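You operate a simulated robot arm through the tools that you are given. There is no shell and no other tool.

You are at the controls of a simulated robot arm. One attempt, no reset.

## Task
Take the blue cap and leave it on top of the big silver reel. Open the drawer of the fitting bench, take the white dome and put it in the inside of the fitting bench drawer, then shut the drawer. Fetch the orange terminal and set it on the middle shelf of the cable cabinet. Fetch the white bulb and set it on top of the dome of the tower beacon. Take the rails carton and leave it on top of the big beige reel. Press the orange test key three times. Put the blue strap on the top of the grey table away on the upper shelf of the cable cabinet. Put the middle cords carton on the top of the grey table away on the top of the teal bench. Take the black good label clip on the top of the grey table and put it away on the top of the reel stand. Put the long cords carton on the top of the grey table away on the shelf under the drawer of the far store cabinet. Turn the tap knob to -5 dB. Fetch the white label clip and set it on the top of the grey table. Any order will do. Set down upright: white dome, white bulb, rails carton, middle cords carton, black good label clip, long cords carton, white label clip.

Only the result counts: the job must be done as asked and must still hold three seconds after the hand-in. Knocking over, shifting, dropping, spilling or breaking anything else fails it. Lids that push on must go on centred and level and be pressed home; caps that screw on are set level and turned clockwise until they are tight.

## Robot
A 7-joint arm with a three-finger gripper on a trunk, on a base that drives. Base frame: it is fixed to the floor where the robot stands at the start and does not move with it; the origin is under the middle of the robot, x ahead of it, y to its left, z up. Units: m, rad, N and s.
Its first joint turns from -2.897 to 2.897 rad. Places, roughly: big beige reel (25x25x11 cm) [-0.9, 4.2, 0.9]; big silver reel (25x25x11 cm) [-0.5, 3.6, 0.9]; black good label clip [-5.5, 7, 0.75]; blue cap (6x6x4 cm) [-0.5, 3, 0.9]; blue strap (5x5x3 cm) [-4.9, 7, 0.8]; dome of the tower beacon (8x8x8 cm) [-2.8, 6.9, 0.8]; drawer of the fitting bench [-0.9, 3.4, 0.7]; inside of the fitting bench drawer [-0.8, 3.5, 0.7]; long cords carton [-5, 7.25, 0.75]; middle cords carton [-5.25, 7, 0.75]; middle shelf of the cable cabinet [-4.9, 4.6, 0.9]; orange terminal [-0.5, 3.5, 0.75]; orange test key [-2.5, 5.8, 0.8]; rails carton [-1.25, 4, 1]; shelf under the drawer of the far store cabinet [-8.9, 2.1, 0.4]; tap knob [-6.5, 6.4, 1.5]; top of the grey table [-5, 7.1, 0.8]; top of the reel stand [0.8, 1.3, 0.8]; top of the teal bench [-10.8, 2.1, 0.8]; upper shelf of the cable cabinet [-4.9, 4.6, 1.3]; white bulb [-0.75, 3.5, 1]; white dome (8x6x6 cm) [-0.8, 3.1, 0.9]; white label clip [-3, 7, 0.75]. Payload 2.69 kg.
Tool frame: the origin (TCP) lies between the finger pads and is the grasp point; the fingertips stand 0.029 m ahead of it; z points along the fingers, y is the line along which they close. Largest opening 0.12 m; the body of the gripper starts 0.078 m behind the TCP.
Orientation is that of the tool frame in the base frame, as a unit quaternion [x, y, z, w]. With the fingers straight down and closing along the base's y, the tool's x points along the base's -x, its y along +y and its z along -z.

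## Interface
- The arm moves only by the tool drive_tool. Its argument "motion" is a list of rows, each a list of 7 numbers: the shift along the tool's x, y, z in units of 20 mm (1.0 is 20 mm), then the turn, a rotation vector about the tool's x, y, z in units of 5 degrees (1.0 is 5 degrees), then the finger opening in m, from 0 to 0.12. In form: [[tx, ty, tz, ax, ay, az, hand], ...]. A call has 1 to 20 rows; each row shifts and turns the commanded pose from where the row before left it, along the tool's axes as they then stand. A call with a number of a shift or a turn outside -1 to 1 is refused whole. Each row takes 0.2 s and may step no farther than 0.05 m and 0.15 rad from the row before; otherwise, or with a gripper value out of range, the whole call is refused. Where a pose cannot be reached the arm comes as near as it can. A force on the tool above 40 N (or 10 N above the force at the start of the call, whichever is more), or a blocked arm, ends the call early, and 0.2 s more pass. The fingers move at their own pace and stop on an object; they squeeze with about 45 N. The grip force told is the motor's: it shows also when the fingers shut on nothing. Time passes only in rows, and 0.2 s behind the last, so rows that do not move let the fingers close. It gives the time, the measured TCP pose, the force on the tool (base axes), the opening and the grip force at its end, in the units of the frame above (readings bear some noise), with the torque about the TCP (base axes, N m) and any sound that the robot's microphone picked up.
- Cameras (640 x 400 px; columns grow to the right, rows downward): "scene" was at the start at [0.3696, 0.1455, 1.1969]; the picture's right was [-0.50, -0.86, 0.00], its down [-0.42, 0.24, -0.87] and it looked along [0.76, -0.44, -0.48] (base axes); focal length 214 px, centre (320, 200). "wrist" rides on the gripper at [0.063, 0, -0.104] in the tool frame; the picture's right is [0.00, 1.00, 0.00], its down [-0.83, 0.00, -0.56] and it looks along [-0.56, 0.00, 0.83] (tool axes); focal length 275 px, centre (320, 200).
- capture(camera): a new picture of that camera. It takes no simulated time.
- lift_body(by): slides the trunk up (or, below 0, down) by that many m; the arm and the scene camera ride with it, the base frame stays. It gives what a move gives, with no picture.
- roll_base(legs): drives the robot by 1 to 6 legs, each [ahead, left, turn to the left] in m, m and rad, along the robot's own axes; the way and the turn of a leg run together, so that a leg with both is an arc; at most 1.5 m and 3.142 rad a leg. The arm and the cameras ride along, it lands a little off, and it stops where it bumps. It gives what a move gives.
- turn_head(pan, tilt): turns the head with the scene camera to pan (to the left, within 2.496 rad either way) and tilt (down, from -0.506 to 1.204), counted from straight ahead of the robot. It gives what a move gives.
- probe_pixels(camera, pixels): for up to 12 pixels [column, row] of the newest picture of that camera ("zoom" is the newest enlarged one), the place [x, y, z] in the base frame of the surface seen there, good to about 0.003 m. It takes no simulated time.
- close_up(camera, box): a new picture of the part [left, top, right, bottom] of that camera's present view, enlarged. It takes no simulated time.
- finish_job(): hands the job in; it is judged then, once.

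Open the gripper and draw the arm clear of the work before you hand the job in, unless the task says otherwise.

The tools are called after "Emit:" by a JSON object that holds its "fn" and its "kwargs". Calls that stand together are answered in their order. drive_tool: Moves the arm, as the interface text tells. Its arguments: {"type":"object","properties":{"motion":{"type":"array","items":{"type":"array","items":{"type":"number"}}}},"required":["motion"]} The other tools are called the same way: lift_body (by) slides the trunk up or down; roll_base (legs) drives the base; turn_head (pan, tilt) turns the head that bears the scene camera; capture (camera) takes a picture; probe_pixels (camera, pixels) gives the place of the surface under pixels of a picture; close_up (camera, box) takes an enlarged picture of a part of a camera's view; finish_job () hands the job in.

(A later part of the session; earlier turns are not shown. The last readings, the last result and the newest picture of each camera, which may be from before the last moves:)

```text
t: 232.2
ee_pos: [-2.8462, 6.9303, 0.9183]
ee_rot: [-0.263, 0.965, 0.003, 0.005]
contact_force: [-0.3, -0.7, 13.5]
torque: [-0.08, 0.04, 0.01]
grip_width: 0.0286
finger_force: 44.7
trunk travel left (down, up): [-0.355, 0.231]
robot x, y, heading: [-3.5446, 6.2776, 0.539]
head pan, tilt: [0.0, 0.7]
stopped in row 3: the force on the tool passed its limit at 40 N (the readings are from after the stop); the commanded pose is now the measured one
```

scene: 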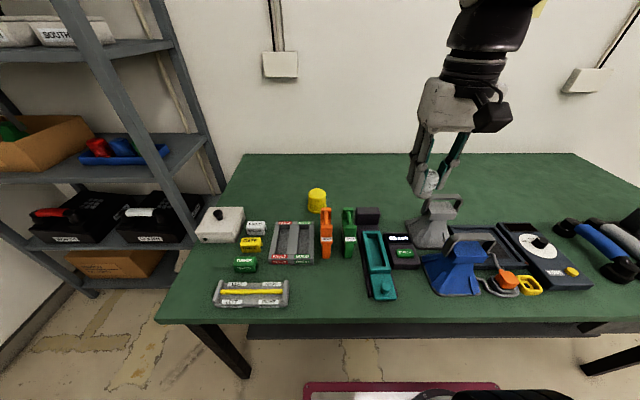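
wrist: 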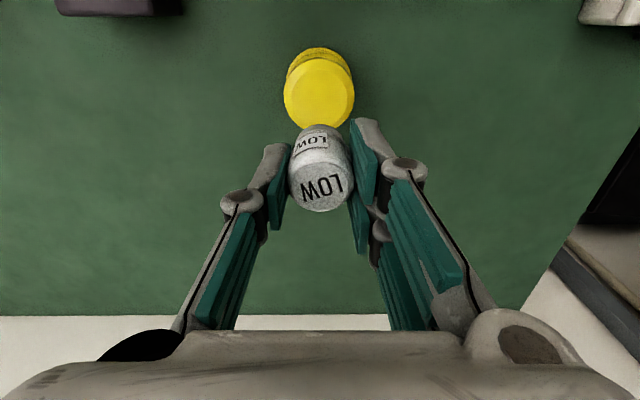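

Contact. I'll release and rise straight up.

Emit:
{"fn": "drive_tool", "kwargs": {"motion": [[0, 0, -0.03, 0, 0, 0, 0.0], [0, 0, 0, 0, 0, 0, 0.035], [0, 0, 0, 0, 0, 0, 0.05], [0, 0, 0, 0, 0, 0, 0.05], [0, 0, -0.5, 0, 0, 0, 0.05], [0, 0, -1, 0, 0, 0, 0.05], [0, 0, -1, 0, 0, 0, 0.05], [0, 0, -1, 0, 0, 0, 0.05], [0, 0, -1, 0, 0, 0, 0.05], [0, 0, -1, 0, 0, 0, 0.05]]}}

Emit:
{"fn": "close_up", "kwargs": {"camera": "scene", "box": [270, 150, 370, 225]}}

Emit:
{"fn": "capture", "kwargs": {"camera": "wrist"}}

```text
t: 234.4
ee_pos: [-2.8483, 6.9294, 1.0294]
ee_rot: [-0.264, 0.965, 0.002, 0.002]
contact_force: [0.2, 0.7, -0.5]
torque: [-0.03, -0.01, -0.03]
grip_width: 0.0498
finger_force: 0.0
trunk travel left (down, up): [-0.355, 0.231]
robot x, y, heading: [-3.549, 6.2794, 0.541]
head pan, tilt: [0.0, 0.7]
```

```text
5.33 times, centred on (320, 188) of scene
```

zoom: 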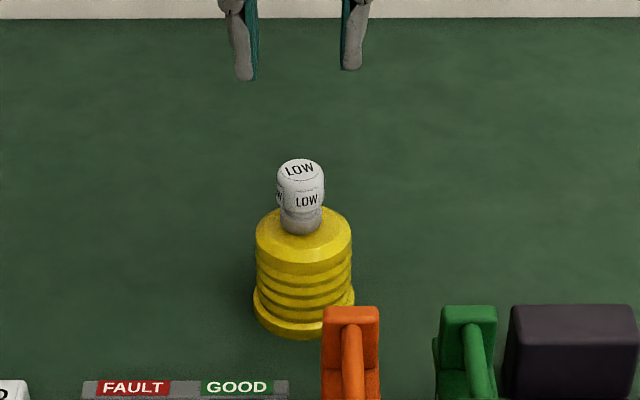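

```text
taken
```

wrist: 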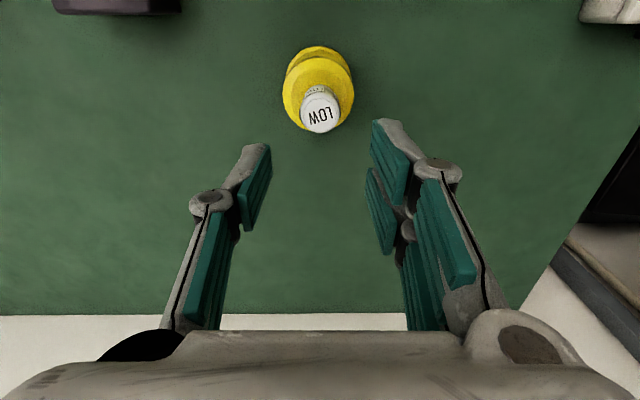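

The bulb stands upright on the dome. Next the test key: I'll retract, then drive back right along the bench to it.

Emit:
{"fn": "drive_tool", "kwargs": {"motion": [[0, 0, -1, 0, 0, 0, 0.05], [0.5, 0, -1, 0, 0, 0, 0.05], [1, 0, -1, 0, 0, 0, 0.03], [1, 0, -1, 0, 0, 0, 0.0], [1, 0, -1, 0, 0, 0, 0.0], [1, 0, -0.5, 0, 0, 0, 0.0], [1, -0.8, 0, 0, 0, 0, 0.0], [1, -0.8, 0, 0, 0, 0, 0.0], [1, -0.8, 0, 0, 0, 0, 0.0], [1, -0.8, 0, 0, 0, 0, 0.0], [1, -0.8, 0, 0, 0, 0, 0.0], [1, -0.8, 0, 0, 0, 0, 0.0], [1, -0.8, 0, 0, 0, 0, 0.0], [1, -0.8, 0, 0, 0, 0, 0.0], [1, -0.8, 0, 0, 0, 0, 0.0], [1, -0.8, 0, 0, 0, 0, 0.0]]}}

Emit:
{"fn": "roll_base", "kwargs": {"legs": [[-0.15, 0, 0], [0, -0.92, 0]]}}

Emit:
{"fn": "turn_head", "kwargs": {"pan": 0.0, "tilt": 0.75}}

Emit:
{"fn": "capture", "kwargs": {"camera": "scene"}}

```text
t: 237.8
ee_pos: [-3.0154, 6.6473, 1.1365]
ee_rot: [-0.262, 0.965, 0.002, 0.002]
contact_force: [-0.2, -0.1, 0.4]
torque: [-0.06, 0.02, 0.01]
grip_width: 0.0
finger_force: 28.2
trunk travel left (down, up): [-0.355, 0.231]
robot x, y, heading: [-3.5456, 6.2792, 0.538]
head pan, tilt: [0.0, 0.7]
```

```text
t: 243.6
ee_pos: [-2.6783, 5.7758, 1.1371]
ee_rot: [-0.26, 0.966, 0.002, 0.003]
contact_force: [0.0, -0.1, 0.0]
torque: [-0.01, -0.02, 0.0]
grip_width: 0.0002
finger_force: 28.5
trunk travel left (down, up): [-0.355, 0.231]
robot x, y, heading: [-3.2122, 5.4082, 0.534]
head pan, tilt: [0.0, 0.7]
```

```text
t: 244.2
ee_pos: [-2.6784, 5.7765, 1.1367]
ee_rot: [-0.26, 0.966, 0.002, 0.004]
contact_force: [-0.6, -0.5, 0.3]
torque: [0.01, -0.01, -0.02]
grip_width: 0.0001
finger_force: 28.6
trunk travel left (down, up): [-0.355, 0.231]
robot x, y, heading: [-3.2143, 5.4113, 0.529]
head pan, tilt: [0.0, 0.75]
```

```text
taken
```

scene: 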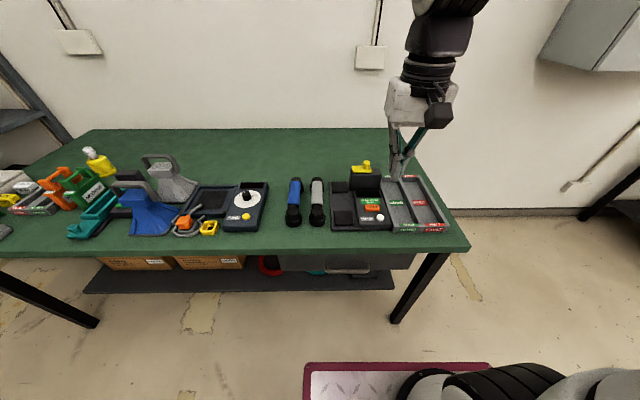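

Emit:
{"fn": "close_up", "kwargs": {"camera": "scene", "box": [320, 150, 460, 250]}}

Emit:
{"fn": "capture", "kwargs": {"camera": "wrist"}}

```text
4.00 times, centred on (390, 200) of scene
```

zoom: 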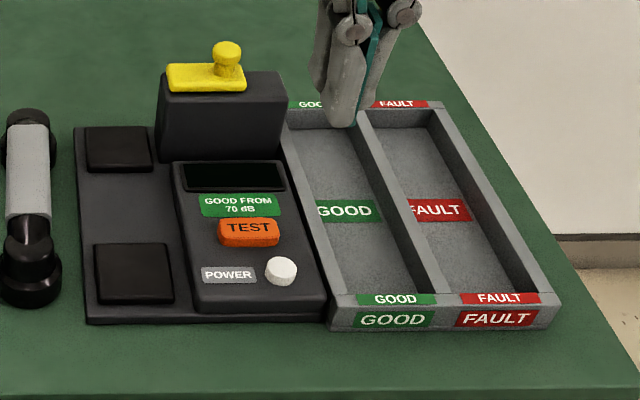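

```text
taken
```

wrist: 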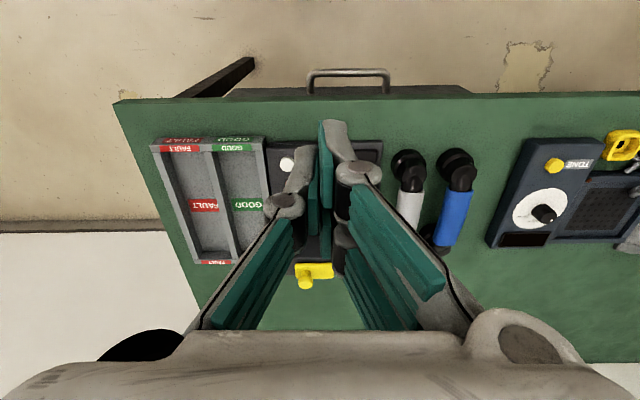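

The orange TEST key is at (248,230) in the close-up. I'll probe it precisely.

Emit:
{"fn": "probe_pixels", "kwargs": {"camera": "zoom", "pixels": [[248, 228], [225, 228], [275, 228], [248, 220], [248, 240], [281, 266], [228, 280], [240, 205], [230, 100], [200, 75], [228, 48]]}}

```text
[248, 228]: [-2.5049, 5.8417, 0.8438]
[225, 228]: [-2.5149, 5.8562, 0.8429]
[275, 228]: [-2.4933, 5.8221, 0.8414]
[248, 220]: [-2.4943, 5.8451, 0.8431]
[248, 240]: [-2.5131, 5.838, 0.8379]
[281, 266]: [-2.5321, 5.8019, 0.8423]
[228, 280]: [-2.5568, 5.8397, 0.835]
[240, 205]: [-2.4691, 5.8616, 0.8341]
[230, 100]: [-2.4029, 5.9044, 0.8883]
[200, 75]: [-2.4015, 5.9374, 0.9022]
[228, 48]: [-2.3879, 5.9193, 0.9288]
```

TEST key centre ≈(-2.504,5.8405), top z 0.8435. I'll bring the closed fingertips above it.

Emit:
{"fn": "drive_tool", "kwargs": {"motion": [[-0.914, -0.16, 1, 0, 0.1, 0, 0.0], [-0.914, -0.16, 1, 0, 0, 0, 0.0], [-0.914, -0.16, 1, 0, 0, 0, 0.0], [-0.914, -0.16, 1, 0, 0, 0, 0.0], [-0.914, -0.16, 1, 0, 0, 0, 0.0], [-0.914, -0.16, 1, 0, 0, 0, 0.0], [-0.914, -0.16, 1, 0, 0, 0, 0.0], [-0.914, -0.16, 1, 0, 0, 0, 0.0], [-0.914, -0.16, 1, 0, 0, 0, 0.0], [-0.914, -0.16, 1, 0, 0, 0, 0.0]]}}

Emit:
{"fn": "close_up", "kwargs": {"camera": "scene", "box": [320, 150, 460, 250]}}

Emit:
{"fn": "capture", "kwargs": {"camera": "wrist"}}

```text
t: 246.4
ee_pos: [-2.5055, 5.8392, 0.9356]
ee_rot: [-0.259, 0.966, 0.001, -0.001]
contact_force: [-0.4, -1.0, 1.2]
torque: [0.04, 0.0, 0.0]
grip_width: 0.0
finger_force: 28.5
trunk travel left (down, up): [-0.355, 0.231]
robot x, y, heading: [-3.2075, 5.411, 0.529]
head pan, tilt: [0.0, 0.75]
```

```text
4.00 times, centred on (390, 200) of scene
```

zoom: 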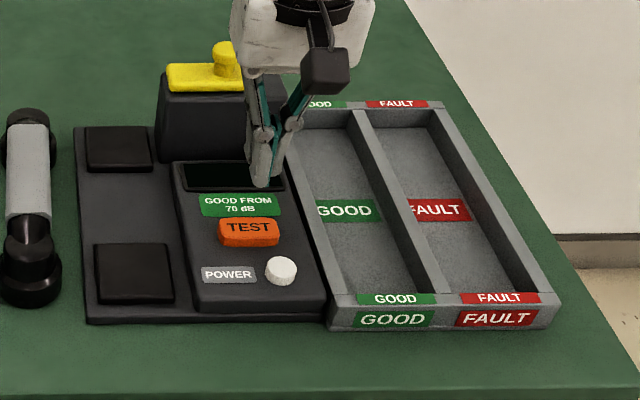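

```text
taken
```

wrist: 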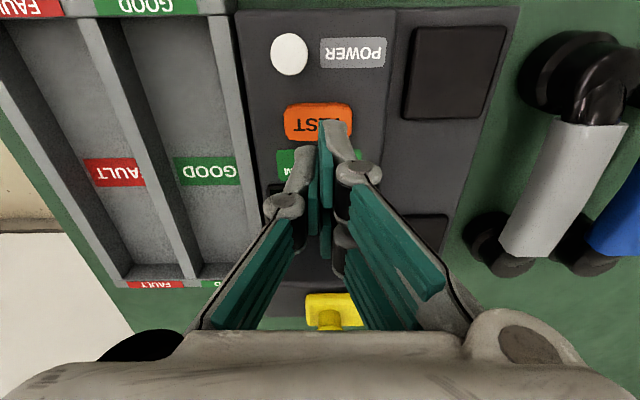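

Fingertips are right over the key. I'll lower to just above it, then press gently in small steps to learn its travel and sound.

Emit:
{"fn": "drive_tool", "kwargs": {"motion": [[0, 0, 1, 0, 0, 0, 0.0], [0, 0, 1, 0, 0, 0, 0.0], [0, 0, 0.9, 0, 0, 0, 0.0], [0, 0, 0.15, 0, 0, 0, 0.0], [0, 0, 0.1, 0, 0, 0, 0.0], [0, 0, 0.1, 0, 0, 0, 0.0]]}}

```text
t: 247.8
ee_pos: [-2.5061, 5.8394, 0.8713]
ee_rot: [-0.26, 0.966, 0.001, -0.001]
contact_force: [0.1, 0.8, 0.4]
torque: [0.02, 0.0, 0.0]
grip_width: 0.0
finger_force: 28.2
trunk travel left (down, up): [-0.355, 0.231]
robot x, y, heading: [-3.212, 5.4101, 0.53]
head pan, tilt: [0.0, 0.75]
```

Tips at ≈0.8423 with no force yet; a few more 2 mm steps.

Emit:
{"fn": "drive_tool", "kwargs": {"motion": [[0, 0, 0.1, 0, 0, 0, 0.0], [0, 0, 0.1, 0, 0, 0, 0.0]]}}

```text
t: 248.4
ee_pos: [-2.5054, 5.8406, 0.8664]
ee_rot: [-0.261, 0.965, 0.001, -0.002]
contact_force: [0.1, 0.3, -0.5]
torque: [-0.04, 0.01, 0.01]
grip_width: 0.0062
finger_force: 29.2
trunk travel left (down, up): [-0.355, 0.231]
robot x, y, heading: [-3.2146, 5.4085, 0.528]
head pan, tilt: [0.0, 0.75]
```

The grip reading changed to 6 mm with no vertical force — I'll look before going on.

Emit:
{"fn": "close_up", "kwargs": {"camera": "scene", "box": [350, 170, 420, 230]}}

Emit:
{"fn": "capture", "kwargs": {"camera": "wrist"}}

```text
6.67 times, centred on (385, 200) of scene
```

zoom: 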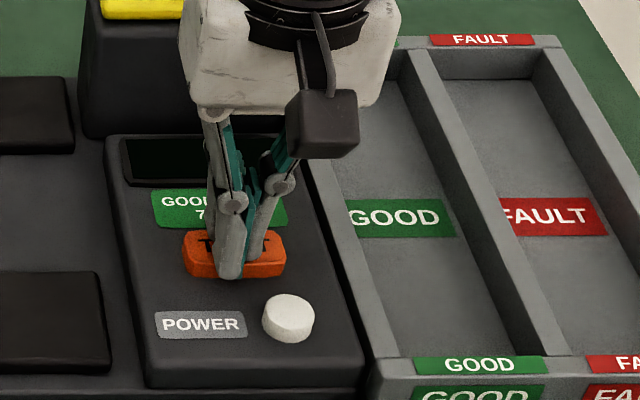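

```text
taken
```

wrist: 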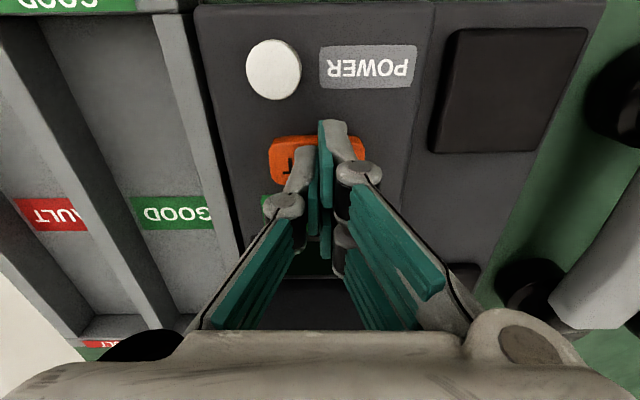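

The tips rest on the key. I'll press further in 2 mm steps and watch force and sound.

Emit:
{"fn": "drive_tool", "kwargs": {"motion": [[0, 0, 0.1, 0, 0, 0, 0.0], [0, 0, 0.05, 0, 0, 0, 0.0]]}}

```text
t: 249.0
ee_pos: [-2.5044, 5.8394, 0.8642]
ee_rot: [-0.259, 0.966, 0.001, -0.001]
contact_force: [-0.4, 1.1, 1.6]
torque: [0.02, -0.03, 0.0]
grip_width: 0.0061
finger_force: 28.5
trunk travel left (down, up): [-0.355, 0.231]
robot x, y, heading: [-3.2139, 5.4144, 0.527]
head pan, tilt: [0.0, 0.75]
heard: click
```

Heard a click: press one. Now I'll lift clear 2 cm and see whether the release makes any sound.

Emit:
{"fn": "drive_tool", "kwargs": {"motion": [[0, 0, -0.5, 0, 0, 0, 0.0], [0, 0, -0.5, 0, 0, 0, 0.0], [0, 0, 0, 0, 0, 0, 0.0]]}}

```text
t: 249.8
ee_pos: [-2.5049, 5.8391, 0.884]
ee_rot: [-0.26, 0.966, 0.001, -0.001]
contact_force: [-0.2, -0.3, -0.4]
torque: [0.0, 0.02, -0.02]
grip_width: 0.0
finger_force: 28.4
trunk travel left (down, up): [-0.355, 0.231]
robot x, y, heading: [-3.2105, 5.4109, 0.528]
head pan, tilt: [0.0, 0.75]
```

Released silently. Press two: down the same way to z≈0.864.

Emit:
{"fn": "drive_tool", "kwargs": {"motion": [[0, 0, 0.5, 0, 0, 0, 0.0], [0, 0, 0.2, 0, 0, 0, 0.0], [0, 0, 0.1, 0, 0, 0, 0.0], [0, 0, 0.1, 0, 0, 0, 0.0], [0, 0, 0.1, 0, 0, 0, 0.0]]}}

```text
t: 251.0
ee_pos: [-2.5058, 5.8392, 0.8654]
ee_rot: [-0.26, 0.966, 0.002, -0.001]
contact_force: [-0.2, 0.6, 1.7]
torque: [0.02, 0.01, -0.03]
grip_width: 0.0061
finger_force: 28.2
trunk travel left (down, up): [-0.355, 0.231]
robot x, y, heading: [-3.2133, 5.4115, 0.53]
head pan, tilt: [0.0, 0.75]
heard: click
```

Second click. Lift clear, then press a third time.

Emit:
{"fn": "drive_tool", "kwargs": {"motion": [[0, 0, -0.5, 0, 0, 0, 0.0], [0, 0, -0.5, 0, 0, 0, 0.0], [0, 0, 0, 0, 0, 0, 0.0]]}}

Emit:
{"fn": "drive_tool", "kwargs": {"motion": [[0, 0, 0.5, 0, 0, 0, 0.0], [0, 0, 0.2, 0, 0, 0, 0.0], [0, 0, 0.1, 0, 0, 0, 0.0], [0, 0, 0.1, 0, 0, 0, 0.0], [0, 0, 0.1, 0, 0, 0, 0.0]]}}

```text
t: 251.8
ee_pos: [-2.5052, 5.8393, 0.8844]
ee_rot: [-0.26, 0.966, 0.001, 0.0]
contact_force: [-0.9, 0.0, -0.8]
torque: [-0.02, 0.05, -0.04]
grip_width: 0.0
finger_force: 28.5
trunk travel left (down, up): [-0.355, 0.231]
robot x, y, heading: [-3.2115, 5.409, 0.53]
head pan, tilt: [0.0, 0.75]
```

```text
t: 253.0
ee_pos: [-2.5061, 5.8411, 0.8635]
ee_rot: [-0.26, 0.966, 0.001, -0.002]
contact_force: [-0.2, 1.1, 1.5]
torque: [0.02, 0.02, 0.0]
grip_width: 0.0062
finger_force: 28.5
trunk travel left (down, up): [-0.355, 0.231]
robot x, y, heading: [-3.2119, 5.4084, 0.53]
head pan, tilt: [0.0, 0.75]
heard: click
```

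Three presses, three clicks. I'll rise, retract and drive left to the white FIELD label clip.

Emit:
{"fn": "drive_tool", "kwargs": {"motion": [[0, 0, -1, 0, 0, 0, 0.0], [0, 0, -1, 0, 0, 0, 0.0], [0, 0, -1, 0, 0, 0, 0.0], [0, 0, -1, 0, 0, 0, 0.0], [0, 0, -1, 0, 0, 0, 0.0], [0, 0, -1, 0, 0, 0, 0.0], [0.5, 0, -1, 0, 0, 0, 0.0], [0.5, 0, -1, 0, 0, 0, 0.0], [0.5, 0, -1, 0, 0, 0, 0.0], [0.5, 0, -1, 0, 0, 0, 0.05], [0.5, 0, -1, 0, 0, 0, 0.08], [0.5, 0, -1, 0, 0, 0, 0.08], [0.5, 0, -1, 0, 0, 0, 0.08]]}}

Emit:
{"fn": "roll_base", "kwargs": {"legs": [[0, 0, 0.01], [0, 1.06, 0]]}}

Emit:
{"fn": "turn_head", "kwargs": {"pan": 0.2, "tilt": 0.7}}

Emit:
{"fn": "capture", "kwargs": {"camera": "scene"}}

Emit:
{"fn": "capture", "kwargs": {"camera": "wrist"}}

```text
t: 255.8
ee_pos: [-2.5613, 5.8051, 1.1264]
ee_rot: [-0.259, 0.966, 0.001, -0.001]
contact_force: [0.5, 0.6, -0.5]
torque: [0.02, 0.02, -0.01]
grip_width: 0.0802
finger_force: 0.0
trunk travel left (down, up): [-0.355, 0.231]
robot x, y, heading: [-3.2091, 5.4089, 0.534]
head pan, tilt: [0.0, 0.75]
```

```text
t: 261.6
ee_pos: [-3.1083, 6.7185, 1.1254]
ee_rot: [-0.265, 0.964, 0.0, -0.001]
contact_force: [0.0, 0.2, -1.4]
torque: [0.01, 0.01, 0.0]
grip_width: 0.0801
finger_force: 0.0
trunk travel left (down, up): [-0.355, 0.231]
robot x, y, heading: [-3.7544, 6.318, 0.541]
head pan, tilt: [0.0, 0.75]
```

```text
t: 262.3
ee_pos: [-3.1105, 6.719, 1.1249]
ee_rot: [-0.265, 0.964, 0.001, -0.001]
contact_force: [-0.5, 0.1, -1.4]
torque: [-0.01, -0.01, 0.02]
grip_width: 0.0801
finger_force: 0.1
trunk travel left (down, up): [-0.355, 0.231]
robot x, y, heading: [-3.7558, 6.3124, 0.541]
head pan, tilt: [0.201, 0.7]
```

```text
taken
```

scene: 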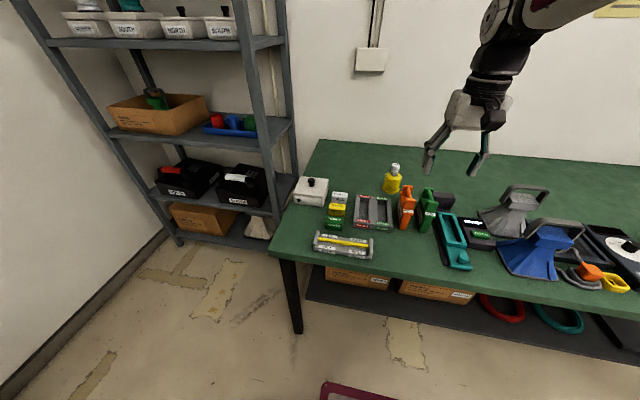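

```text
taken
```

wrist: 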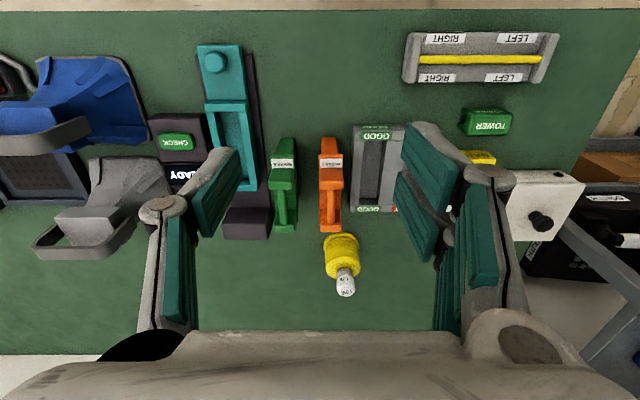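

The bulb still stands on the dome. The FIELD clip is at (339,198); I'll zoom and probe it.

Emit:
{"fn": "close_up", "kwargs": {"camera": "scene", "box": [290, 170, 400, 250]}}

```text
5.00 times, centred on (345, 210) of scene
```

zoom: 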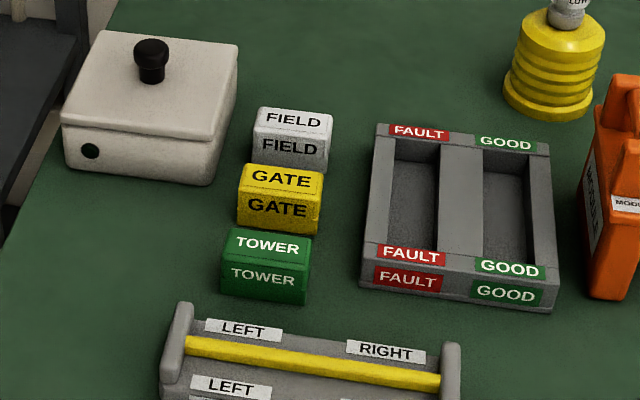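

Emit:
{"fn": "probe_pixels", "kwargs": {"camera": "zoom", "pixels": [[294, 122], [262, 112], [328, 120], [258, 130], [326, 135], [290, 150], [283, 180], [240, 150], [210, 180], [370, 200], [290, 170], [265, 245]]}}

```text
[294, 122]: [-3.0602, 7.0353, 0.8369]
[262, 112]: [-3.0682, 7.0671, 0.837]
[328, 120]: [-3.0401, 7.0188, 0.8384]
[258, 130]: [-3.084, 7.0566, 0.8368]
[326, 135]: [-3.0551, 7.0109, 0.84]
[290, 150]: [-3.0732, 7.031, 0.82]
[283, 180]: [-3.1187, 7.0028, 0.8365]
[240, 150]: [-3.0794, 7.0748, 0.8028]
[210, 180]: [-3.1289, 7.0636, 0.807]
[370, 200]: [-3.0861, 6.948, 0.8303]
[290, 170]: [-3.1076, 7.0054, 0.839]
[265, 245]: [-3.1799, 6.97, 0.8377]
```

FIELD clip: 5.6 cm wide along the bench, ~2 cm deep, top z 0.838, centre ≈(-3.061,7.035). I'll move over it and turn the tool 90° to grip its thin dimension.

Emit:
{"fn": "drive_tool", "kwargs": {"motion": [[-0.79, 0.944, 0.4, 0, 0, 0, 0.06], [-0.79, 0.944, 0.4, 0, 0, 0, 0.06], [-0.79, 0.944, 0.4, 0, 0, 0, 0.06], [-0.79, 0.944, 0.4, 0, 0, 0, 0.06], [-0.79, 0.944, 0.4, 0, 0, 0, 0.06], [-0.79, 0.944, 0.4, 0, 0, 0, 0.06], [-0.79, 0.944, 0.4, 0, 0, 0, 0.06], [-0.79, 0.944, 0.4, 0, 0, 0, 0.06], [-0.79, 0.944, 0.4, 0, 0, 0, 0.06], [-0.79, 0.944, 0.4, 0, 0, 0, 0.06], [-0.79, 0.944, 0.4, 0, 0, 0, 0.06], [-0.79, 0.944, 0.4, 0, 0, 0, 0.06], [-0.79, 0.944, 0.4, 0, 0, 0, 0.06]]}}

Emit:
{"fn": "drive_tool", "kwargs": {"motion": [[0, 0, 0, 0, 0, -0.9, 0.06], [0, 0, 0, 0, 0, -0.9, 0.06], [0, 0, 0, 0, 0, -0.9, 0.06], [0, 0, 0, 0, 0, -0.9, 0.06], [0, 0, 0, 0, 0, -0.9, 0.06], [0, 0, 0, 0, 0, -0.9, 0.06], [0, 0, 0, 0, 0, -0.9, 0.06], [0, 0, 0, 0, 0, -0.9, 0.06], [0, 0, 0, 0, 0, -0.9, 0.06], [0, 0, 0, 0, 0, -0.9, 0.06], [0, 0, 0, 0, 0, -0.9, 0.06], [0, 0, 0, 0, 0, -0.9, 0.06], [0, 0, 0, 0, 0, -0.9, 0.06], [0, 0, 0, 0, 0, -0.9, 0.06], [0, 0, 0, 0, 0, -0.9, 0.06], [0, 0, 0, 0, 0, -0.9, 0.06], [0, 0, 0, 0, 0, -0.9, 0.06], [0, 0, 0, 0, 0, -0.9, 0.06], [0, 0, 0, 0, 0, -0.9, 0.06], [0, 0, 0, 0, 0, -0.9, 0.06]]}}

Emit:
{"fn": "capture", "kwargs": {"camera": "wrist"}}

```text
t: 265.1
ee_pos: [-3.0598, 7.0324, 1.0237]
ee_rot: [-0.265, 0.964, 0.0, -0.002]
contact_force: [0.2, -0.8, 1.3]
torque: [0.08, -0.04, -0.03]
grip_width: 0.06
finger_force: 0.1
trunk travel left (down, up): [-0.355, 0.231]
robot x, y, heading: [-3.7579, 6.3167, 0.543]
head pan, tilt: [0.201, 0.7]
```

```text
t: 269.3
ee_pos: [-3.058, 7.0337, 1.02]
ee_rot: [0.87, -0.494, -0.001, 0.0]
contact_force: [0.2, 0.5, 0.4]
torque: [0.02, 0.0, 0.02]
grip_width: 0.0599
finger_force: 0.0
trunk travel left (down, up): [-0.355, 0.231]
robot x, y, heading: [-3.755, 6.3146, 0.539]
head pan, tilt: [0.201, 0.7]
```

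```text
taken
```

wrist: 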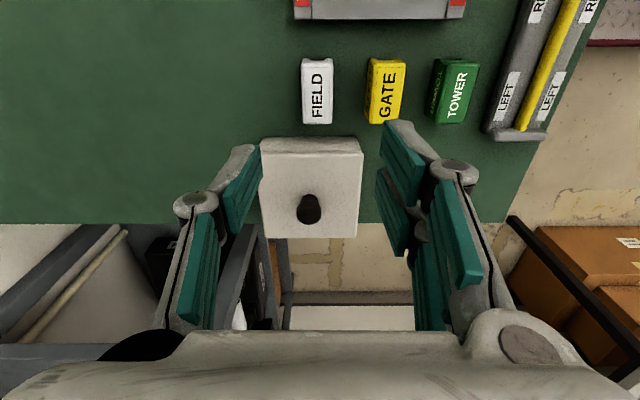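

FIELD is centred at col 317 with GATE ~5 cm away. I'll descend with a 5 cm opening to z≈0.846 and check before closing.

Emit:
{"fn": "drive_tool", "kwargs": {"motion": [[0, -0.15, 1, 0, 0, 0, 0.05], [0, 0, 1, 0, 0, 0, 0.05], [0, 0, 1, 0, 0, 0, 0.05], [0, 0, 1, 0, 0, 0, 0.05], [0, 0, 1, 0, 0, 0, 0.05], [0, 0, 1, 0, 0, 0, 0.05], [0, 0, 1, 0, 0, 0, 0.05]]}}

Emit:
{"fn": "capture", "kwargs": {"camera": "wrist"}}

```text
t: 270.9
ee_pos: [-3.0569, 7.0369, 0.8832]
ee_rot: [0.869, -0.495, -0.002, 0.001]
contact_force: [1.3, 0.6, 0.6]
torque: [0.04, 0.01, 0.01]
grip_width: 0.0501
finger_force: 0.0
trunk travel left (down, up): [-0.355, 0.231]
robot x, y, heading: [-3.7528, 6.3159, 0.536]
head pan, tilt: [0.201, 0.7]
```

```text
taken
```

wrist: 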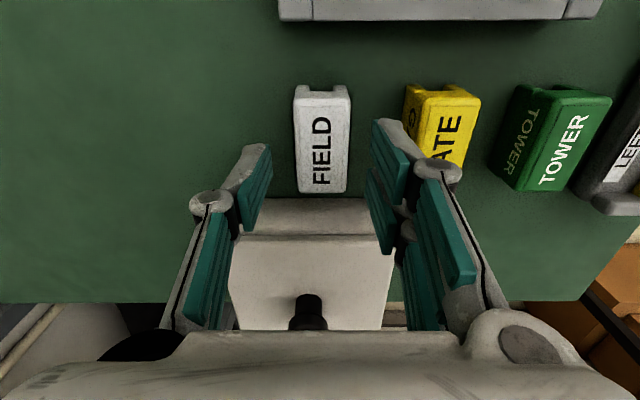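

Good alignment; a 4 mm shift along the clip, then down the last 3.7 cm and close.

Emit:
{"fn": "drive_tool", "kwargs": {"motion": [[0.2, 0, 1, 0, 0, 0, 0.05], [0, 0, 0.8, 0, 0, 0, 0.05], [0, 0, 0, 0, 0, 0, 0.0], [0, 0, 0, 0, 0, 0, 0.0], [0, 0, 0, 0, 0, 0, 0.0]]}}

Emit:
{"fn": "capture", "kwargs": {"camera": "wrist"}}

```text
t: 272.1
ee_pos: [-3.0545, 7.034, 0.8469]
ee_rot: [0.869, -0.495, -0.001, 0.001]
contact_force: [-0.1, 0.3, -0.9]
torque: [0.0, -0.02, 0.02]
grip_width: 0.031
finger_force: 45.2
trunk travel left (down, up): [-0.355, 0.231]
robot x, y, heading: [-3.7544, 6.318, 0.537]
head pan, tilt: [0.201, 0.7]
```

```text
taken
```

wrist: 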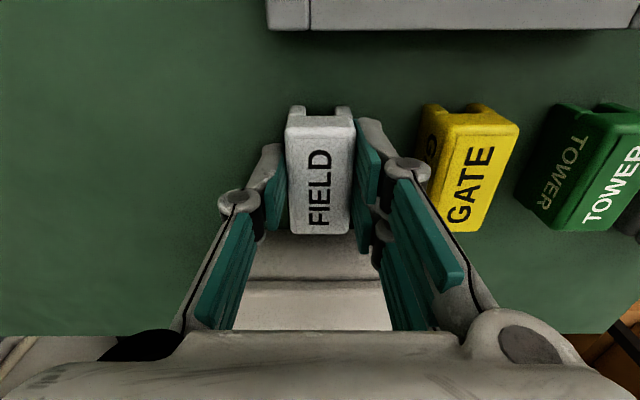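

Clip gripped (31 mm), its bottom 4.7 cm below the TCP. I'll lift and retract, then turn toward the grey table and look.

Emit:
{"fn": "drive_tool", "kwargs": {"motion": [[0, 0, -1, 0, 0, 0, 0.0], [0, 0, -1, 0, 0, 0, 0.0], [0, 0, -1, 0, 0, 0, 0.0], [0, 0, -1, 0, 0, 0, 0.0], [0, 0, -1, 0, 0, 0, 0.0], [0, 0, -1, 0, 0, 0, 0.0], [0, 0, -1, 0, 0, 0, 0.0], [0, 0, -1, 0, 0, 0, 0.0], [0, 0, -1, 0, 0, 0, 0.0], [0, 0.5, -1, 0, 0, 0, 0.0], [0.5, 1, -0.5, 0, 0, 0, 0.0], [0.5, 1, 0, 0, 0, 0, 0.0], [0.5, 1, 0, 0, 0, 0, 0.0], [0.5, 1, 0, 0, 0, 0, 0.0], [0.5, 1, 0, 0, 0, 0, 0.0], [0.5, 1, 0, 0, 0, 0, 0.0], [0.5, 1, 0, 0, 0, 0, 0.0], [0.5, 1, 0, 0, 0, 0, 0.0], [0.5, 1, 0, 0, 0, 0, 0.0], [0.5, 1, 0, 0, 0, 0, 0.0]]}}

Emit:
{"fn": "turn_head", "kwargs": {"pan": 1.6, "tilt": 0.4}}

Emit:
{"fn": "capture", "kwargs": {"camera": "scene"}}

```text
t: 276.3
ee_pos: [-3.1807, 6.8402, 1.0553]
ee_rot: [0.869, -0.495, -0.002, 0.0]
contact_force: [0.5, 1.3, 0.3]
torque: [-0.03, 0.01, 0.0]
grip_width: 0.0309
finger_force: 44.9
trunk travel left (down, up): [-0.355, 0.231]
robot x, y, heading: [-3.7522, 6.3139, 0.539]
head pan, tilt: [0.201, 0.7]
```

```text
t: 277.8
ee_pos: [-3.1804, 6.8392, 1.0569]
ee_rot: [0.869, -0.495, 0.0, 0.0]
contact_force: [0.6, 0.1, -0.2]
torque: [0.02, 0.01, -0.04]
grip_width: 0.0311
finger_force: 44.6
trunk travel left (down, up): [-0.355, 0.231]
robot x, y, heading: [-3.7574, 6.3131, 0.546]
head pan, tilt: [1.6, 0.4]
```

```text
taken
```

scene: 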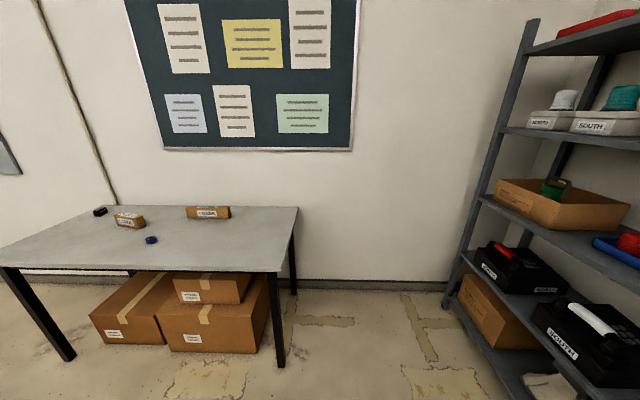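

I see the grey table with the black clip, two cartons and the blue strap. I'll probe its corners and items.

Emit:
{"fn": "probe_pixels", "kwargs": {"camera": "scene", "pixels": [[275, 265], [293, 210], [110, 207], [10, 262], [99, 210], [128, 216], [208, 208], [151, 238], [129, 222], [208, 214], [240, 240], [200, 255]]}}

Emit:
{"fn": "close_up", "kwargs": {"camera": "scene", "box": [60, 180, 300, 290]}}

```text
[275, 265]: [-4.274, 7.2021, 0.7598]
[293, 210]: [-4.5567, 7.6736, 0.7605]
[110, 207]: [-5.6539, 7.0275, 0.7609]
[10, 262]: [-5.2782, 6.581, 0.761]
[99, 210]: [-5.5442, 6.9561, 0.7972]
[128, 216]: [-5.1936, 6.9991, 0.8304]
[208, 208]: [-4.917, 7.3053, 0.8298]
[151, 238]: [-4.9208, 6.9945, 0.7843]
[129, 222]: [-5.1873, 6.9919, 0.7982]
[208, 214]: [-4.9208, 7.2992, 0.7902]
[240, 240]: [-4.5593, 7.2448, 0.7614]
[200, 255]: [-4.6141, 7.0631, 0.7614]
```

```text
2.67 times, centred on (180, 235) of scene
```

zoom: 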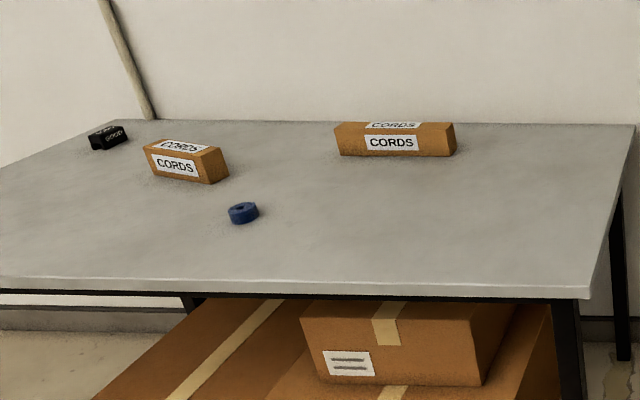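

Table top z=0.761, spanning u 8.37–8.93 and v −1.25–0.05; its right part is free for the clip. I'll back off, turn left to face the table, and approach.

Emit:
{"fn": "roll_base", "kwargs": {"legs": [[-0.4, 0, 0], [0, 0, 1.566], [0.35, 0, 0]]}}

Emit:
{"fn": "turn_head", "kwargs": {"pan": 0.1, "tilt": 0.6}}

Emit:
{"fn": "capture", "kwargs": {"camera": "scene"}}

```text
t: 286.0
ee_pos: [-4.8149, 6.9631, 1.0564]
ee_rot: [0.961, 0.277, 0.0, 0.001]
contact_force: [0.4, -0.3, -0.2]
torque: [0.0, -0.02, 0.02]
grip_width: 0.0308
finger_force: 44.9
trunk travel left (down, up): [-0.355, 0.231]
robot x, y, heading: [-4.2759, 6.4024, 2.136]
head pan, tilt: [1.6, 0.4]
```

```text
t: 287.6
ee_pos: [-4.8158, 6.9647, 1.0565]
ee_rot: [0.961, 0.276, -0.001, 0.001]
contact_force: [0.0, 0.5, 0.3]
torque: [0.02, -0.01, 0.02]
grip_width: 0.0308
finger_force: 44.7
trunk travel left (down, up): [-0.355, 0.231]
robot x, y, heading: [-4.2762, 6.4, 2.135]
head pan, tilt: [0.099, 0.6]
```

```text
taken
```

scene: 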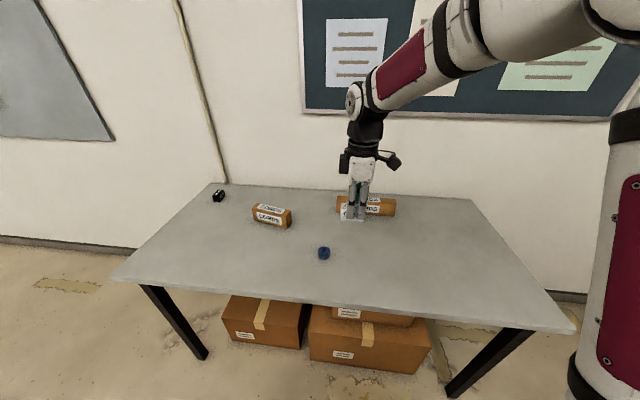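

Now I'll carry the clip to the free right part of the table (target ≈(-4.533,7.214)).

Emit:
{"fn": "drive_tool", "kwargs": {"motion": [[0.977, -0.162, 0.4, 0, 0, 0, 0.0], [0.977, -0.162, 0.4, 0, 0, 0, 0.0], [0.977, -0.162, 0.4, 0, 0, 0, 0.0], [0.977, -0.162, 0.4, 0, 0, 0, 0.0], [0.977, -0.162, 0.4, 0, 0, 0, 0.0], [0.977, -0.162, 0.4, 0, 0, 0, 0.0], [0.977, -0.162, 0.4, 0, 0, 0, 0.0], [0.977, -0.162, 0.4, 0, 0, 0, 0.0], [0.977, -0.162, 0.4, 0, 0, 0, 0.0], [0.977, -0.162, 0.4, 0, 0, 0, 0.0], [0.977, -0.162, 0.4, 0, 0, 0, 0.0], [0.977, -0.162, 0.4, 0, 0, 0, 0.0], [0.977, -0.162, 0.4, 0, 0, 0, 0.0], [0.977, -0.162, 0.4, 0, 0, 0, 0.0], [0.977, -0.162, 0.4, 0, 0, 0, 0.0], [0.977, -0.162, 0.4, 0, 0, 0, 0.0], [0.977, -0.162, 0.4, 0, 0, 0, 0.0], [0.977, -0.162, 0.4, 0, 0, 0, 0.0], [0.977, -0.162, 0.4, 0, 0, 0, 0.0]]}}

Emit:
{"fn": "capture", "kwargs": {"camera": "scene"}}

Emit:
{"fn": "capture", "kwargs": {"camera": "wrist"}}

```text
t: 291.6
ee_pos: [-4.5344, 7.2105, 0.9023]
ee_rot: [0.961, 0.277, -0.002, 0.001]
contact_force: [-0.7, -0.6, 0.3]
torque: [0.05, 0.0, -0.03]
grip_width: 0.0309
finger_force: 45.0
trunk travel left (down, up): [-0.355, 0.231]
robot x, y, heading: [-4.2758, 6.4018, 2.138]
head pan, tilt: [0.099, 0.6]
```

```text
taken
```

scene: 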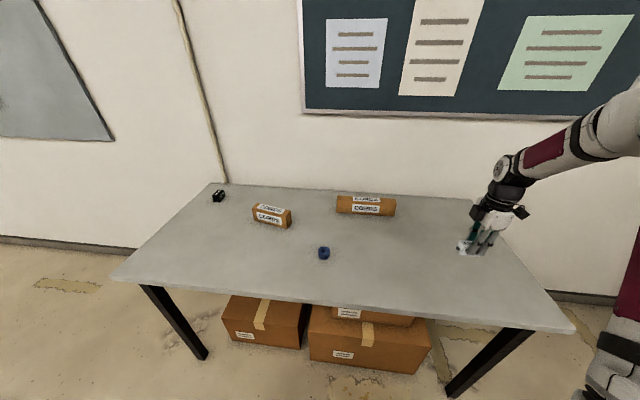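

```text
taken
```

wrist: 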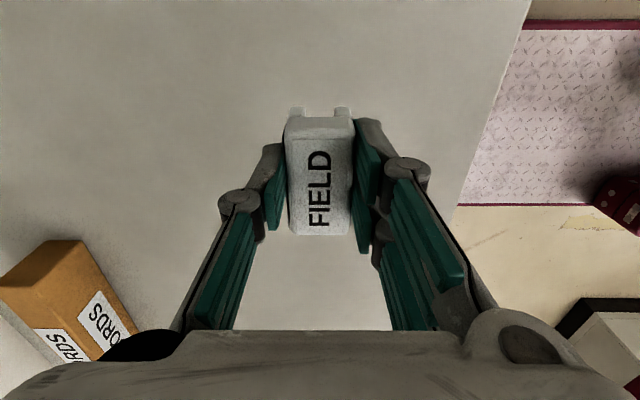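

Clear table below. Lowering to contact (expected TCP ≈0.808).

Emit:
{"fn": "drive_tool", "kwargs": {"motion": [[0, 0, 1, 0, 0, 0, 0.0], [0, 0, 1, 0, 0, 0, 0.0], [0, 0, 1, 0, 0, 0, 0.0], [0, 0, 1, 0, 0, 0, 0.0], [0, 0, 0.4, 0, 0, 0, 0.0], [0, 0, 0.1, 0, 0, 0, 0.0], [0, 0, 0.1, 0, 0, 0, 0.0], [0, 0, 0.1, 0, 0, 0, 0.0]]}}

```text
t: 293.4
ee_pos: [-4.5325, 7.2113, 0.8091]
ee_rot: [0.961, 0.277, -0.001, 0.001]
contact_force: [0.2, 0.9, -0.7]
torque: [-0.02, 0.01, 0.02]
grip_width: 0.0308
finger_force: 45.0
trunk travel left (down, up): [-0.355, 0.231]
robot x, y, heading: [-4.277, 6.4063, 2.135]
head pan, tilt: [0.099, 0.6]
```

Emit:
{"fn": "drive_tool", "kwargs": {"motion": [[0, 0, 0.08, 0, 0, 0, 0.0], [0, 0, 0.08, 0, 0, 0, 0.0]]}}

```text
t: 294.0
ee_pos: [-4.5336, 7.2117, 0.8073]
ee_rot: [0.961, 0.277, -0.001, 0.002]
contact_force: [0.2, 0.5, 0.5]
torque: [0.03, 0.01, 0.01]
grip_width: 0.0309
finger_force: 45.3
trunk travel left (down, up): [-0.355, 0.231]
robot x, y, heading: [-4.2743, 6.4027, 2.139]
head pan, tilt: [0.099, 0.6]
```

Still no contact; continue in 1.5 mm steps.

Emit:
{"fn": "drive_tool", "kwargs": {"motion": [[0, 0, 0.08, 0, 0, 0, 0.0], [0, 0, 0.08, 0, 0, 0, 0.0]]}}

```text
t: 294.6
ee_pos: [-4.5336, 7.2112, 0.8048]
ee_rot: [0.961, 0.276, -0.001, 0.001]
contact_force: [0.7, -4.9, 21.0]
torque: [-0.37, 0.18, 0.03]
grip_width: 0.0307
finger_force: 44.9
trunk travel left (down, up): [-0.355, 0.231]
robot x, y, heading: [-4.2809, 6.4062, 2.137]
head pan, tilt: [0.099, 0.6]
```

Contact (21 N). I'll release to 5.5 cm and rise.

Emit:
{"fn": "drive_tool", "kwargs": {"motion": [[0, 0, -0.05, 0, 0, 0, 0.0], [0, 0, 0, 0, 0, 0, 0.055], [0, 0, 0, 0, 0, 0, 0.055], [0, 0, -0.5, 0, 0, 0, 0.055], [0, 0, -1, 0, 0, 0, 0.055], [0, 0, -1, 0, 0, 0, 0.055], [0, 0, -1, 0, 0, 0, 0.055], [0, 0, -1, 0, 0, 0, 0.055], [0, 0, -1, 0, 0, 0, 0.055], [0, 0, -1, 0, 0, 0, 0.055], [0, 0, -1, 0, 0, 0, 0.055]]}}

Emit:
{"fn": "capture", "kwargs": {"camera": "wrist"}}

Emit:
{"fn": "capture", "kwargs": {"camera": "scene"}}

```text
t: 297.0
ee_pos: [-4.5344, 7.2136, 0.9529]
ee_rot: [0.961, 0.277, -0.001, 0.003]
contact_force: [0.6, -0.5, -0.5]
torque: [-0.02, 0.0, -0.01]
grip_width: 0.0551
finger_force: 0.1
trunk travel left (down, up): [-0.355, 0.231]
robot x, y, heading: [-4.2751, 6.4047, 2.136]
head pan, tilt: [0.099, 0.6]
```

```text
taken
```

wrist: 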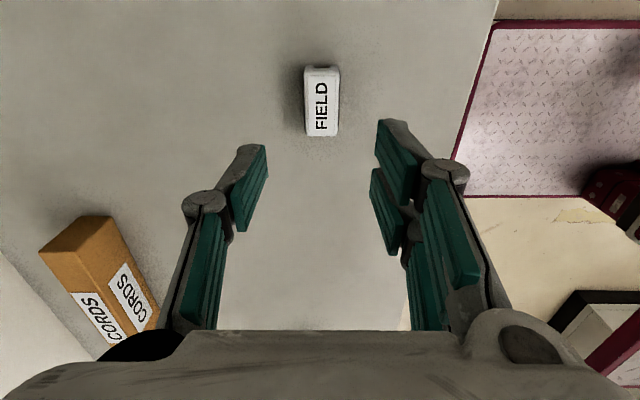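

```text
taken
```

scene: 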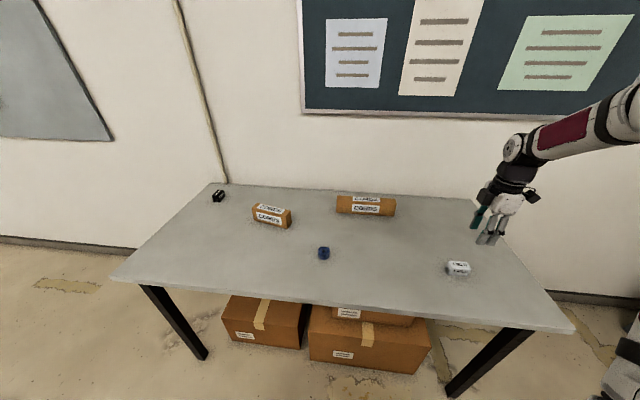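

The clip stands on the table. Next the blue strap, which must go on a shelf: I'll pick it with a tilted tool (camera side up) so it can be set flat on the shelf. First move over the strap's near side.

Emit:
{"fn": "drive_tool", "kwargs": {"motion": [[-1, 0.3, -0.3, 0, 0, 0, 0.08], [-1, 0.3, -0.3, 0, 0, 0, 0.08], [-1, 0.3, -0.3, 0, 0, 0, 0.08], [-1, 0.3, -0.3, 0, 0, 0, 0.08], [-1, 0.3, -0.3, 0, 0, 0, 0.08], [-1, 0.3, -0.3, 0, 0, 0, 0.08], [-1, 0.3, -0.3, 0, 0, 0, 0.08], [-1, 0.3, -0.3, 0, 0, 0, 0.08], [-1, 0.3, -0.3, 0, 0, 0, 0.08], [-1, 0.3, -0.3, 0, 0, 0, 0.08], [-1, 0.3, -0.3, 0, 0, 0, 0.08], [-1, 0.3, -0.3, 0, 0, 0, 0.08], [-1, 0.3, -0.3, 0, 0, 0, 0.08], [-1, 0.3, -0.3, 0, 0, 0, 0.08], [-1, 0.3, -0.3, 0, 0, 0, 0.08], [-1, 0.3, -0.3, 0, 0, 0, 0.08], [-1, 0.3, -0.3, 0, 0, 0, 0.08], [-1, 0.3, -0.3, 0, 0, 0, 0.08], [-1, 0.3, -0.3, 0, 0, 0, 0.08], [-1, 0.3, -0.3, 0, 0, 0, 0.08]]}}

Emit:
{"fn": "drive_tool", "kwargs": {"motion": [[0, 0, 0, 0, 0, -0.9, 0.08], [0, 0, 0, 0, 0, -0.9, 0.08], [0, 0, 0, 0, 0, -0.9, 0.08], [0, 0, 0, 0, 0, -0.9, 0.08], [0, 0, 0, 0, 0, -0.9, 0.08], [0, 0, 0, 0, 0, -0.9, 0.08], [0, 0, 0, 0, 0, -0.9, 0.08], [0, 0, 0, 0, 0, -0.9, 0.08], [0, 0, 0, 0, 0, -0.9, 0.08], [0, 0, 0, 0, 0, -0.9, 0.08], [0, 0, 0, 0, 0, -0.9, 0.08], [0, 0, 0, 0, 0, -0.9, 0.08], [0, 0, 0, 0, 0, -0.9, 0.08], [0, 0, 0, 0, 0, -0.9, 0.08], [0, 0, 0, 0, 0, -0.9, 0.08], [0, 0, 0, 0, 0, -0.9, 0.08], [0, 0, 0, 0, 0, -0.9, 0.08], [0, 0, 0, 0, 0, -0.9, 0.08], [0, 0, 0, 0, 0, -0.9, 0.08], [0, 0, 0, 0, 0, -0.9, 0.08]]}}

```text
t: 301.2
ee_pos: [-4.8098, 6.8961, 1.0758]
ee_rot: [0.961, 0.275, -0.001, 0.002]
contact_force: [-0.1, 0.4, -0.9]
torque: [0.01, 0.0, 0.0]
grip_width: 0.0801
finger_force: 0.1
trunk travel left (down, up): [-0.355, 0.231]
robot x, y, heading: [-4.2786, 6.402, 2.139]
head pan, tilt: [0.099, 0.6]
```

```text
t: 305.4
ee_pos: [-4.809, 6.8987, 1.0747]
ee_rot: [0.483, 0.875, -0.002, 0.0]
contact_force: [0.2, 0.3, 0.4]
torque: [0.03, -0.04, 0.01]
grip_width: 0.0797
finger_force: 0.1
trunk travel left (down, up): [-0.355, 0.231]
robot x, y, heading: [-4.2787, 6.4049, 2.136]
head pan, tilt: [0.099, 0.6]
```

Tool x now points ahead. Now tilt the tool 50° forward about its y axis.

Emit:
{"fn": "drive_tool", "kwargs": {"motion": [[0, 0, 0, 0, 1, 0, 0.08], [0, 0, 0, 0, 1, 0, 0.08], [0, 0, 0, 0, 1, 0, 0.08], [0, 0, 0, 0, 1, 0, 0.08], [0, 0, 0, 0, 1, 0, 0.08], [0, 0, 0, 0, 1, 0, 0.08], [0, 0, 0, 0, 1, 0, 0.08], [0, 0, 0, 0, 1, 0, 0.08], [0, 0, 0, 0, 1, 0, 0.08], [0, 0, 0, 0, 1, 0, 0.08]]}}

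Emit:
{"fn": "capture", "kwargs": {"camera": "scene"}}

Emit:
{"fn": "capture", "kwargs": {"camera": "wrist"}}

```text
t: 307.6
ee_pos: [-4.8087, 6.8986, 1.0744]
ee_rot: [0.439, 0.793, 0.203, -0.37]
contact_force: [0.6, 0.4, -0.5]
torque: [0.01, 0.05, -0.02]
grip_width: 0.0801
finger_force: 0.0
trunk travel left (down, up): [-0.355, 0.231]
robot x, y, heading: [-4.2777, 6.3987, 2.134]
head pan, tilt: [0.099, 0.6]
```

```text
taken
```

scene: 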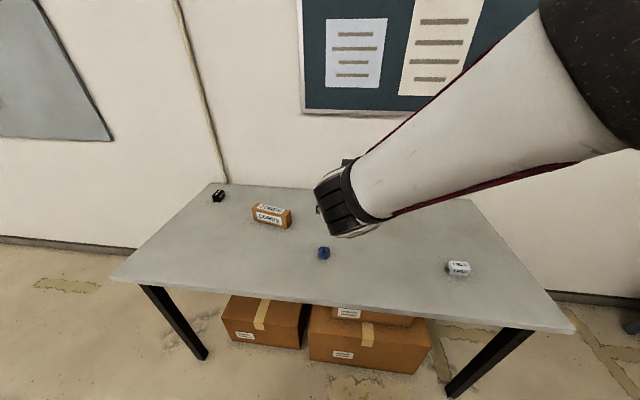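

```text
taken
```

wrist: 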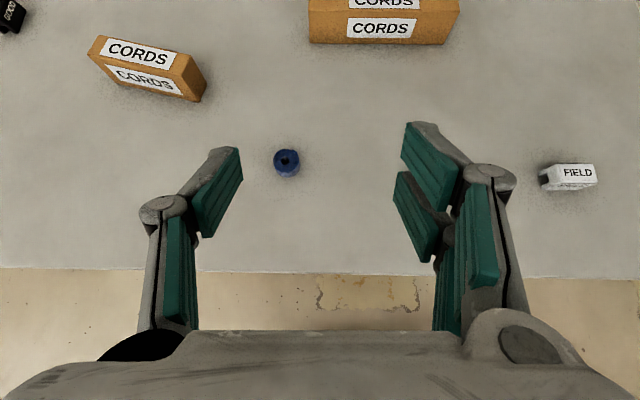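

The wrist view now looks ahead over the fingers; the strap is at (287,161). I'll probe it, zoomed.

Emit:
{"fn": "close_up", "kwargs": {"camera": "wrist", "box": [250, 135, 330, 185]}}

Emit:
{"fn": "probe_pixels", "kwargs": {"camera": "wrist", "pixels": [[287, 156], [277, 157], [296, 157], [287, 151], [287, 164], [287, 171], [275, 165], [299, 165]]}}

```text
8.00 times, centred on (290, 160) of wrist
```

zoom: 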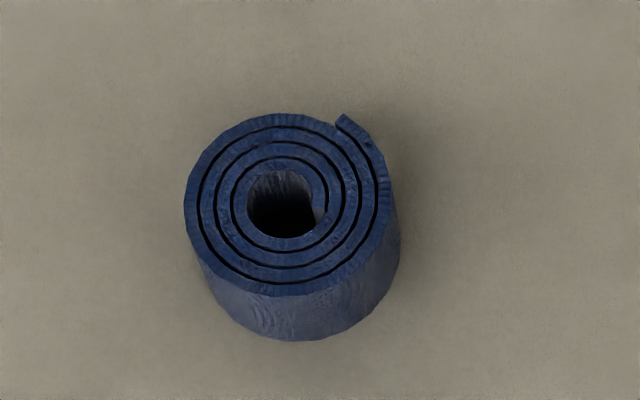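

```text
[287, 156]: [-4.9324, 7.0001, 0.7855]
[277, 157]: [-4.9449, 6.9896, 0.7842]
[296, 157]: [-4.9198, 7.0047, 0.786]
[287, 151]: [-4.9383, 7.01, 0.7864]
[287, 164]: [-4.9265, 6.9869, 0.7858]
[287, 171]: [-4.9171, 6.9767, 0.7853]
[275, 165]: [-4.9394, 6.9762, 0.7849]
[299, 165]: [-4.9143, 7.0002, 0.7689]
```

Strap centre ≈(-4.928,6.9935), top z 0.786, ~4.8 cm across. I'll line up on the approach axis and go most of the way.

Emit:
{"fn": "drive_tool", "kwargs": {"motion": [[-0.753, -0.28, 1, 0, 0, 0, 0.08], [-0.753, -0.28, 1, 0, 0, 0, 0.08], [-0.753, -0.28, 1, 0, 0, 0, 0.08], [-0.753, -0.28, 1, 0, 0, 0, 0.08], [-0.753, -0.28, 1, 0, 0, 0, 0.08], [-0.753, -0.28, 1, 0, 0, 0, 0.08], [-0.753, -0.28, 1, 0, 0, 0, 0.08], [-0.753, -0.28, 1, 0, 0, 0, 0.08], [-0.753, -0.28, 1, 0, 0, 0, 0.08]]}}

Emit:
{"fn": "capture", "kwargs": {"camera": "wrist"}}

```text
t: 309.6
ee_pos: [-4.8769, 6.9143, 0.8535]
ee_rot: [0.44, 0.793, 0.203, -0.37]
contact_force: [0.0, -0.6, -0.1]
torque: [-0.02, -0.02, -0.01]
grip_width: 0.0798
finger_force: 0.1
trunk travel left (down, up): [-0.355, 0.231]
robot x, y, heading: [-4.2794, 6.4031, 2.133]
head pan, tilt: [0.099, 0.6]
```

```text
taken
```

wrist: 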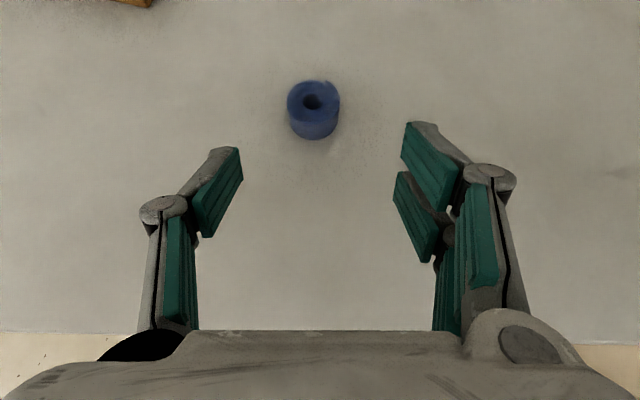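

Nearly in line (strap 5 mm left). Going in the last 10 cm along the axis, then closing.

Emit:
{"fn": "drive_tool", "kwargs": {"motion": [[0, -0.1, 1, 0, 0, 0, 0.08], [0, -0.1, 1, 0, 0, 0, 0.08], [0, 0, 1, 0, 0, 0, 0.08], [0, 0, 1, 0, 0, 0, 0.08], [0, 0, 0.8, 0, 0, 0, 0.08], [0, 0, 0.2, 0, 0, 0, 0.08], [0, 0, 0, 0, 0, 0, 0.0], [0, 0, 0, 0, 0, 0, 0.0], [0, 0, 0, 0, 0, 0, 0.0]]}}

Emit:
{"fn": "capture", "kwargs": {"camera": "wrist"}}

```text
t: 311.5
ee_pos: [-4.9201, 6.9804, 0.7946]
ee_rot: [0.44, 0.79, 0.208, -0.372]
contact_force: [5.2, -4.1, 13.4]
torque: [0.13, -0.4, -0.1]
grip_width: 0.0401
finger_force: 44.8
trunk travel left (down, up): [-0.355, 0.231]
robot x, y, heading: [-4.2743, 6.401, 2.134]
head pan, tilt: [0.099, 0.6]
stopped in row 9: the force on the tool passed its limit at 41 N (the readings are from after the stop); the commanded pose is now the measured one
```

```text
taken
```

wrist: 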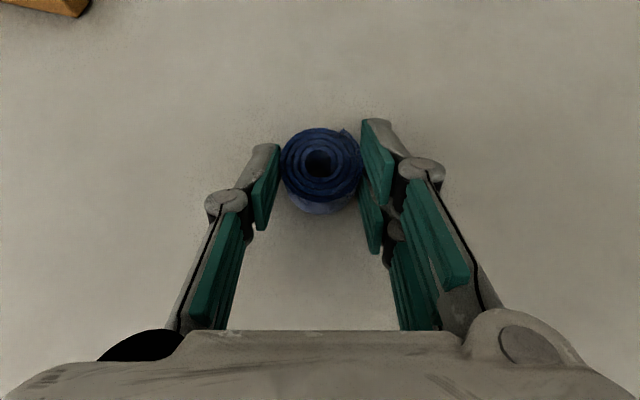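

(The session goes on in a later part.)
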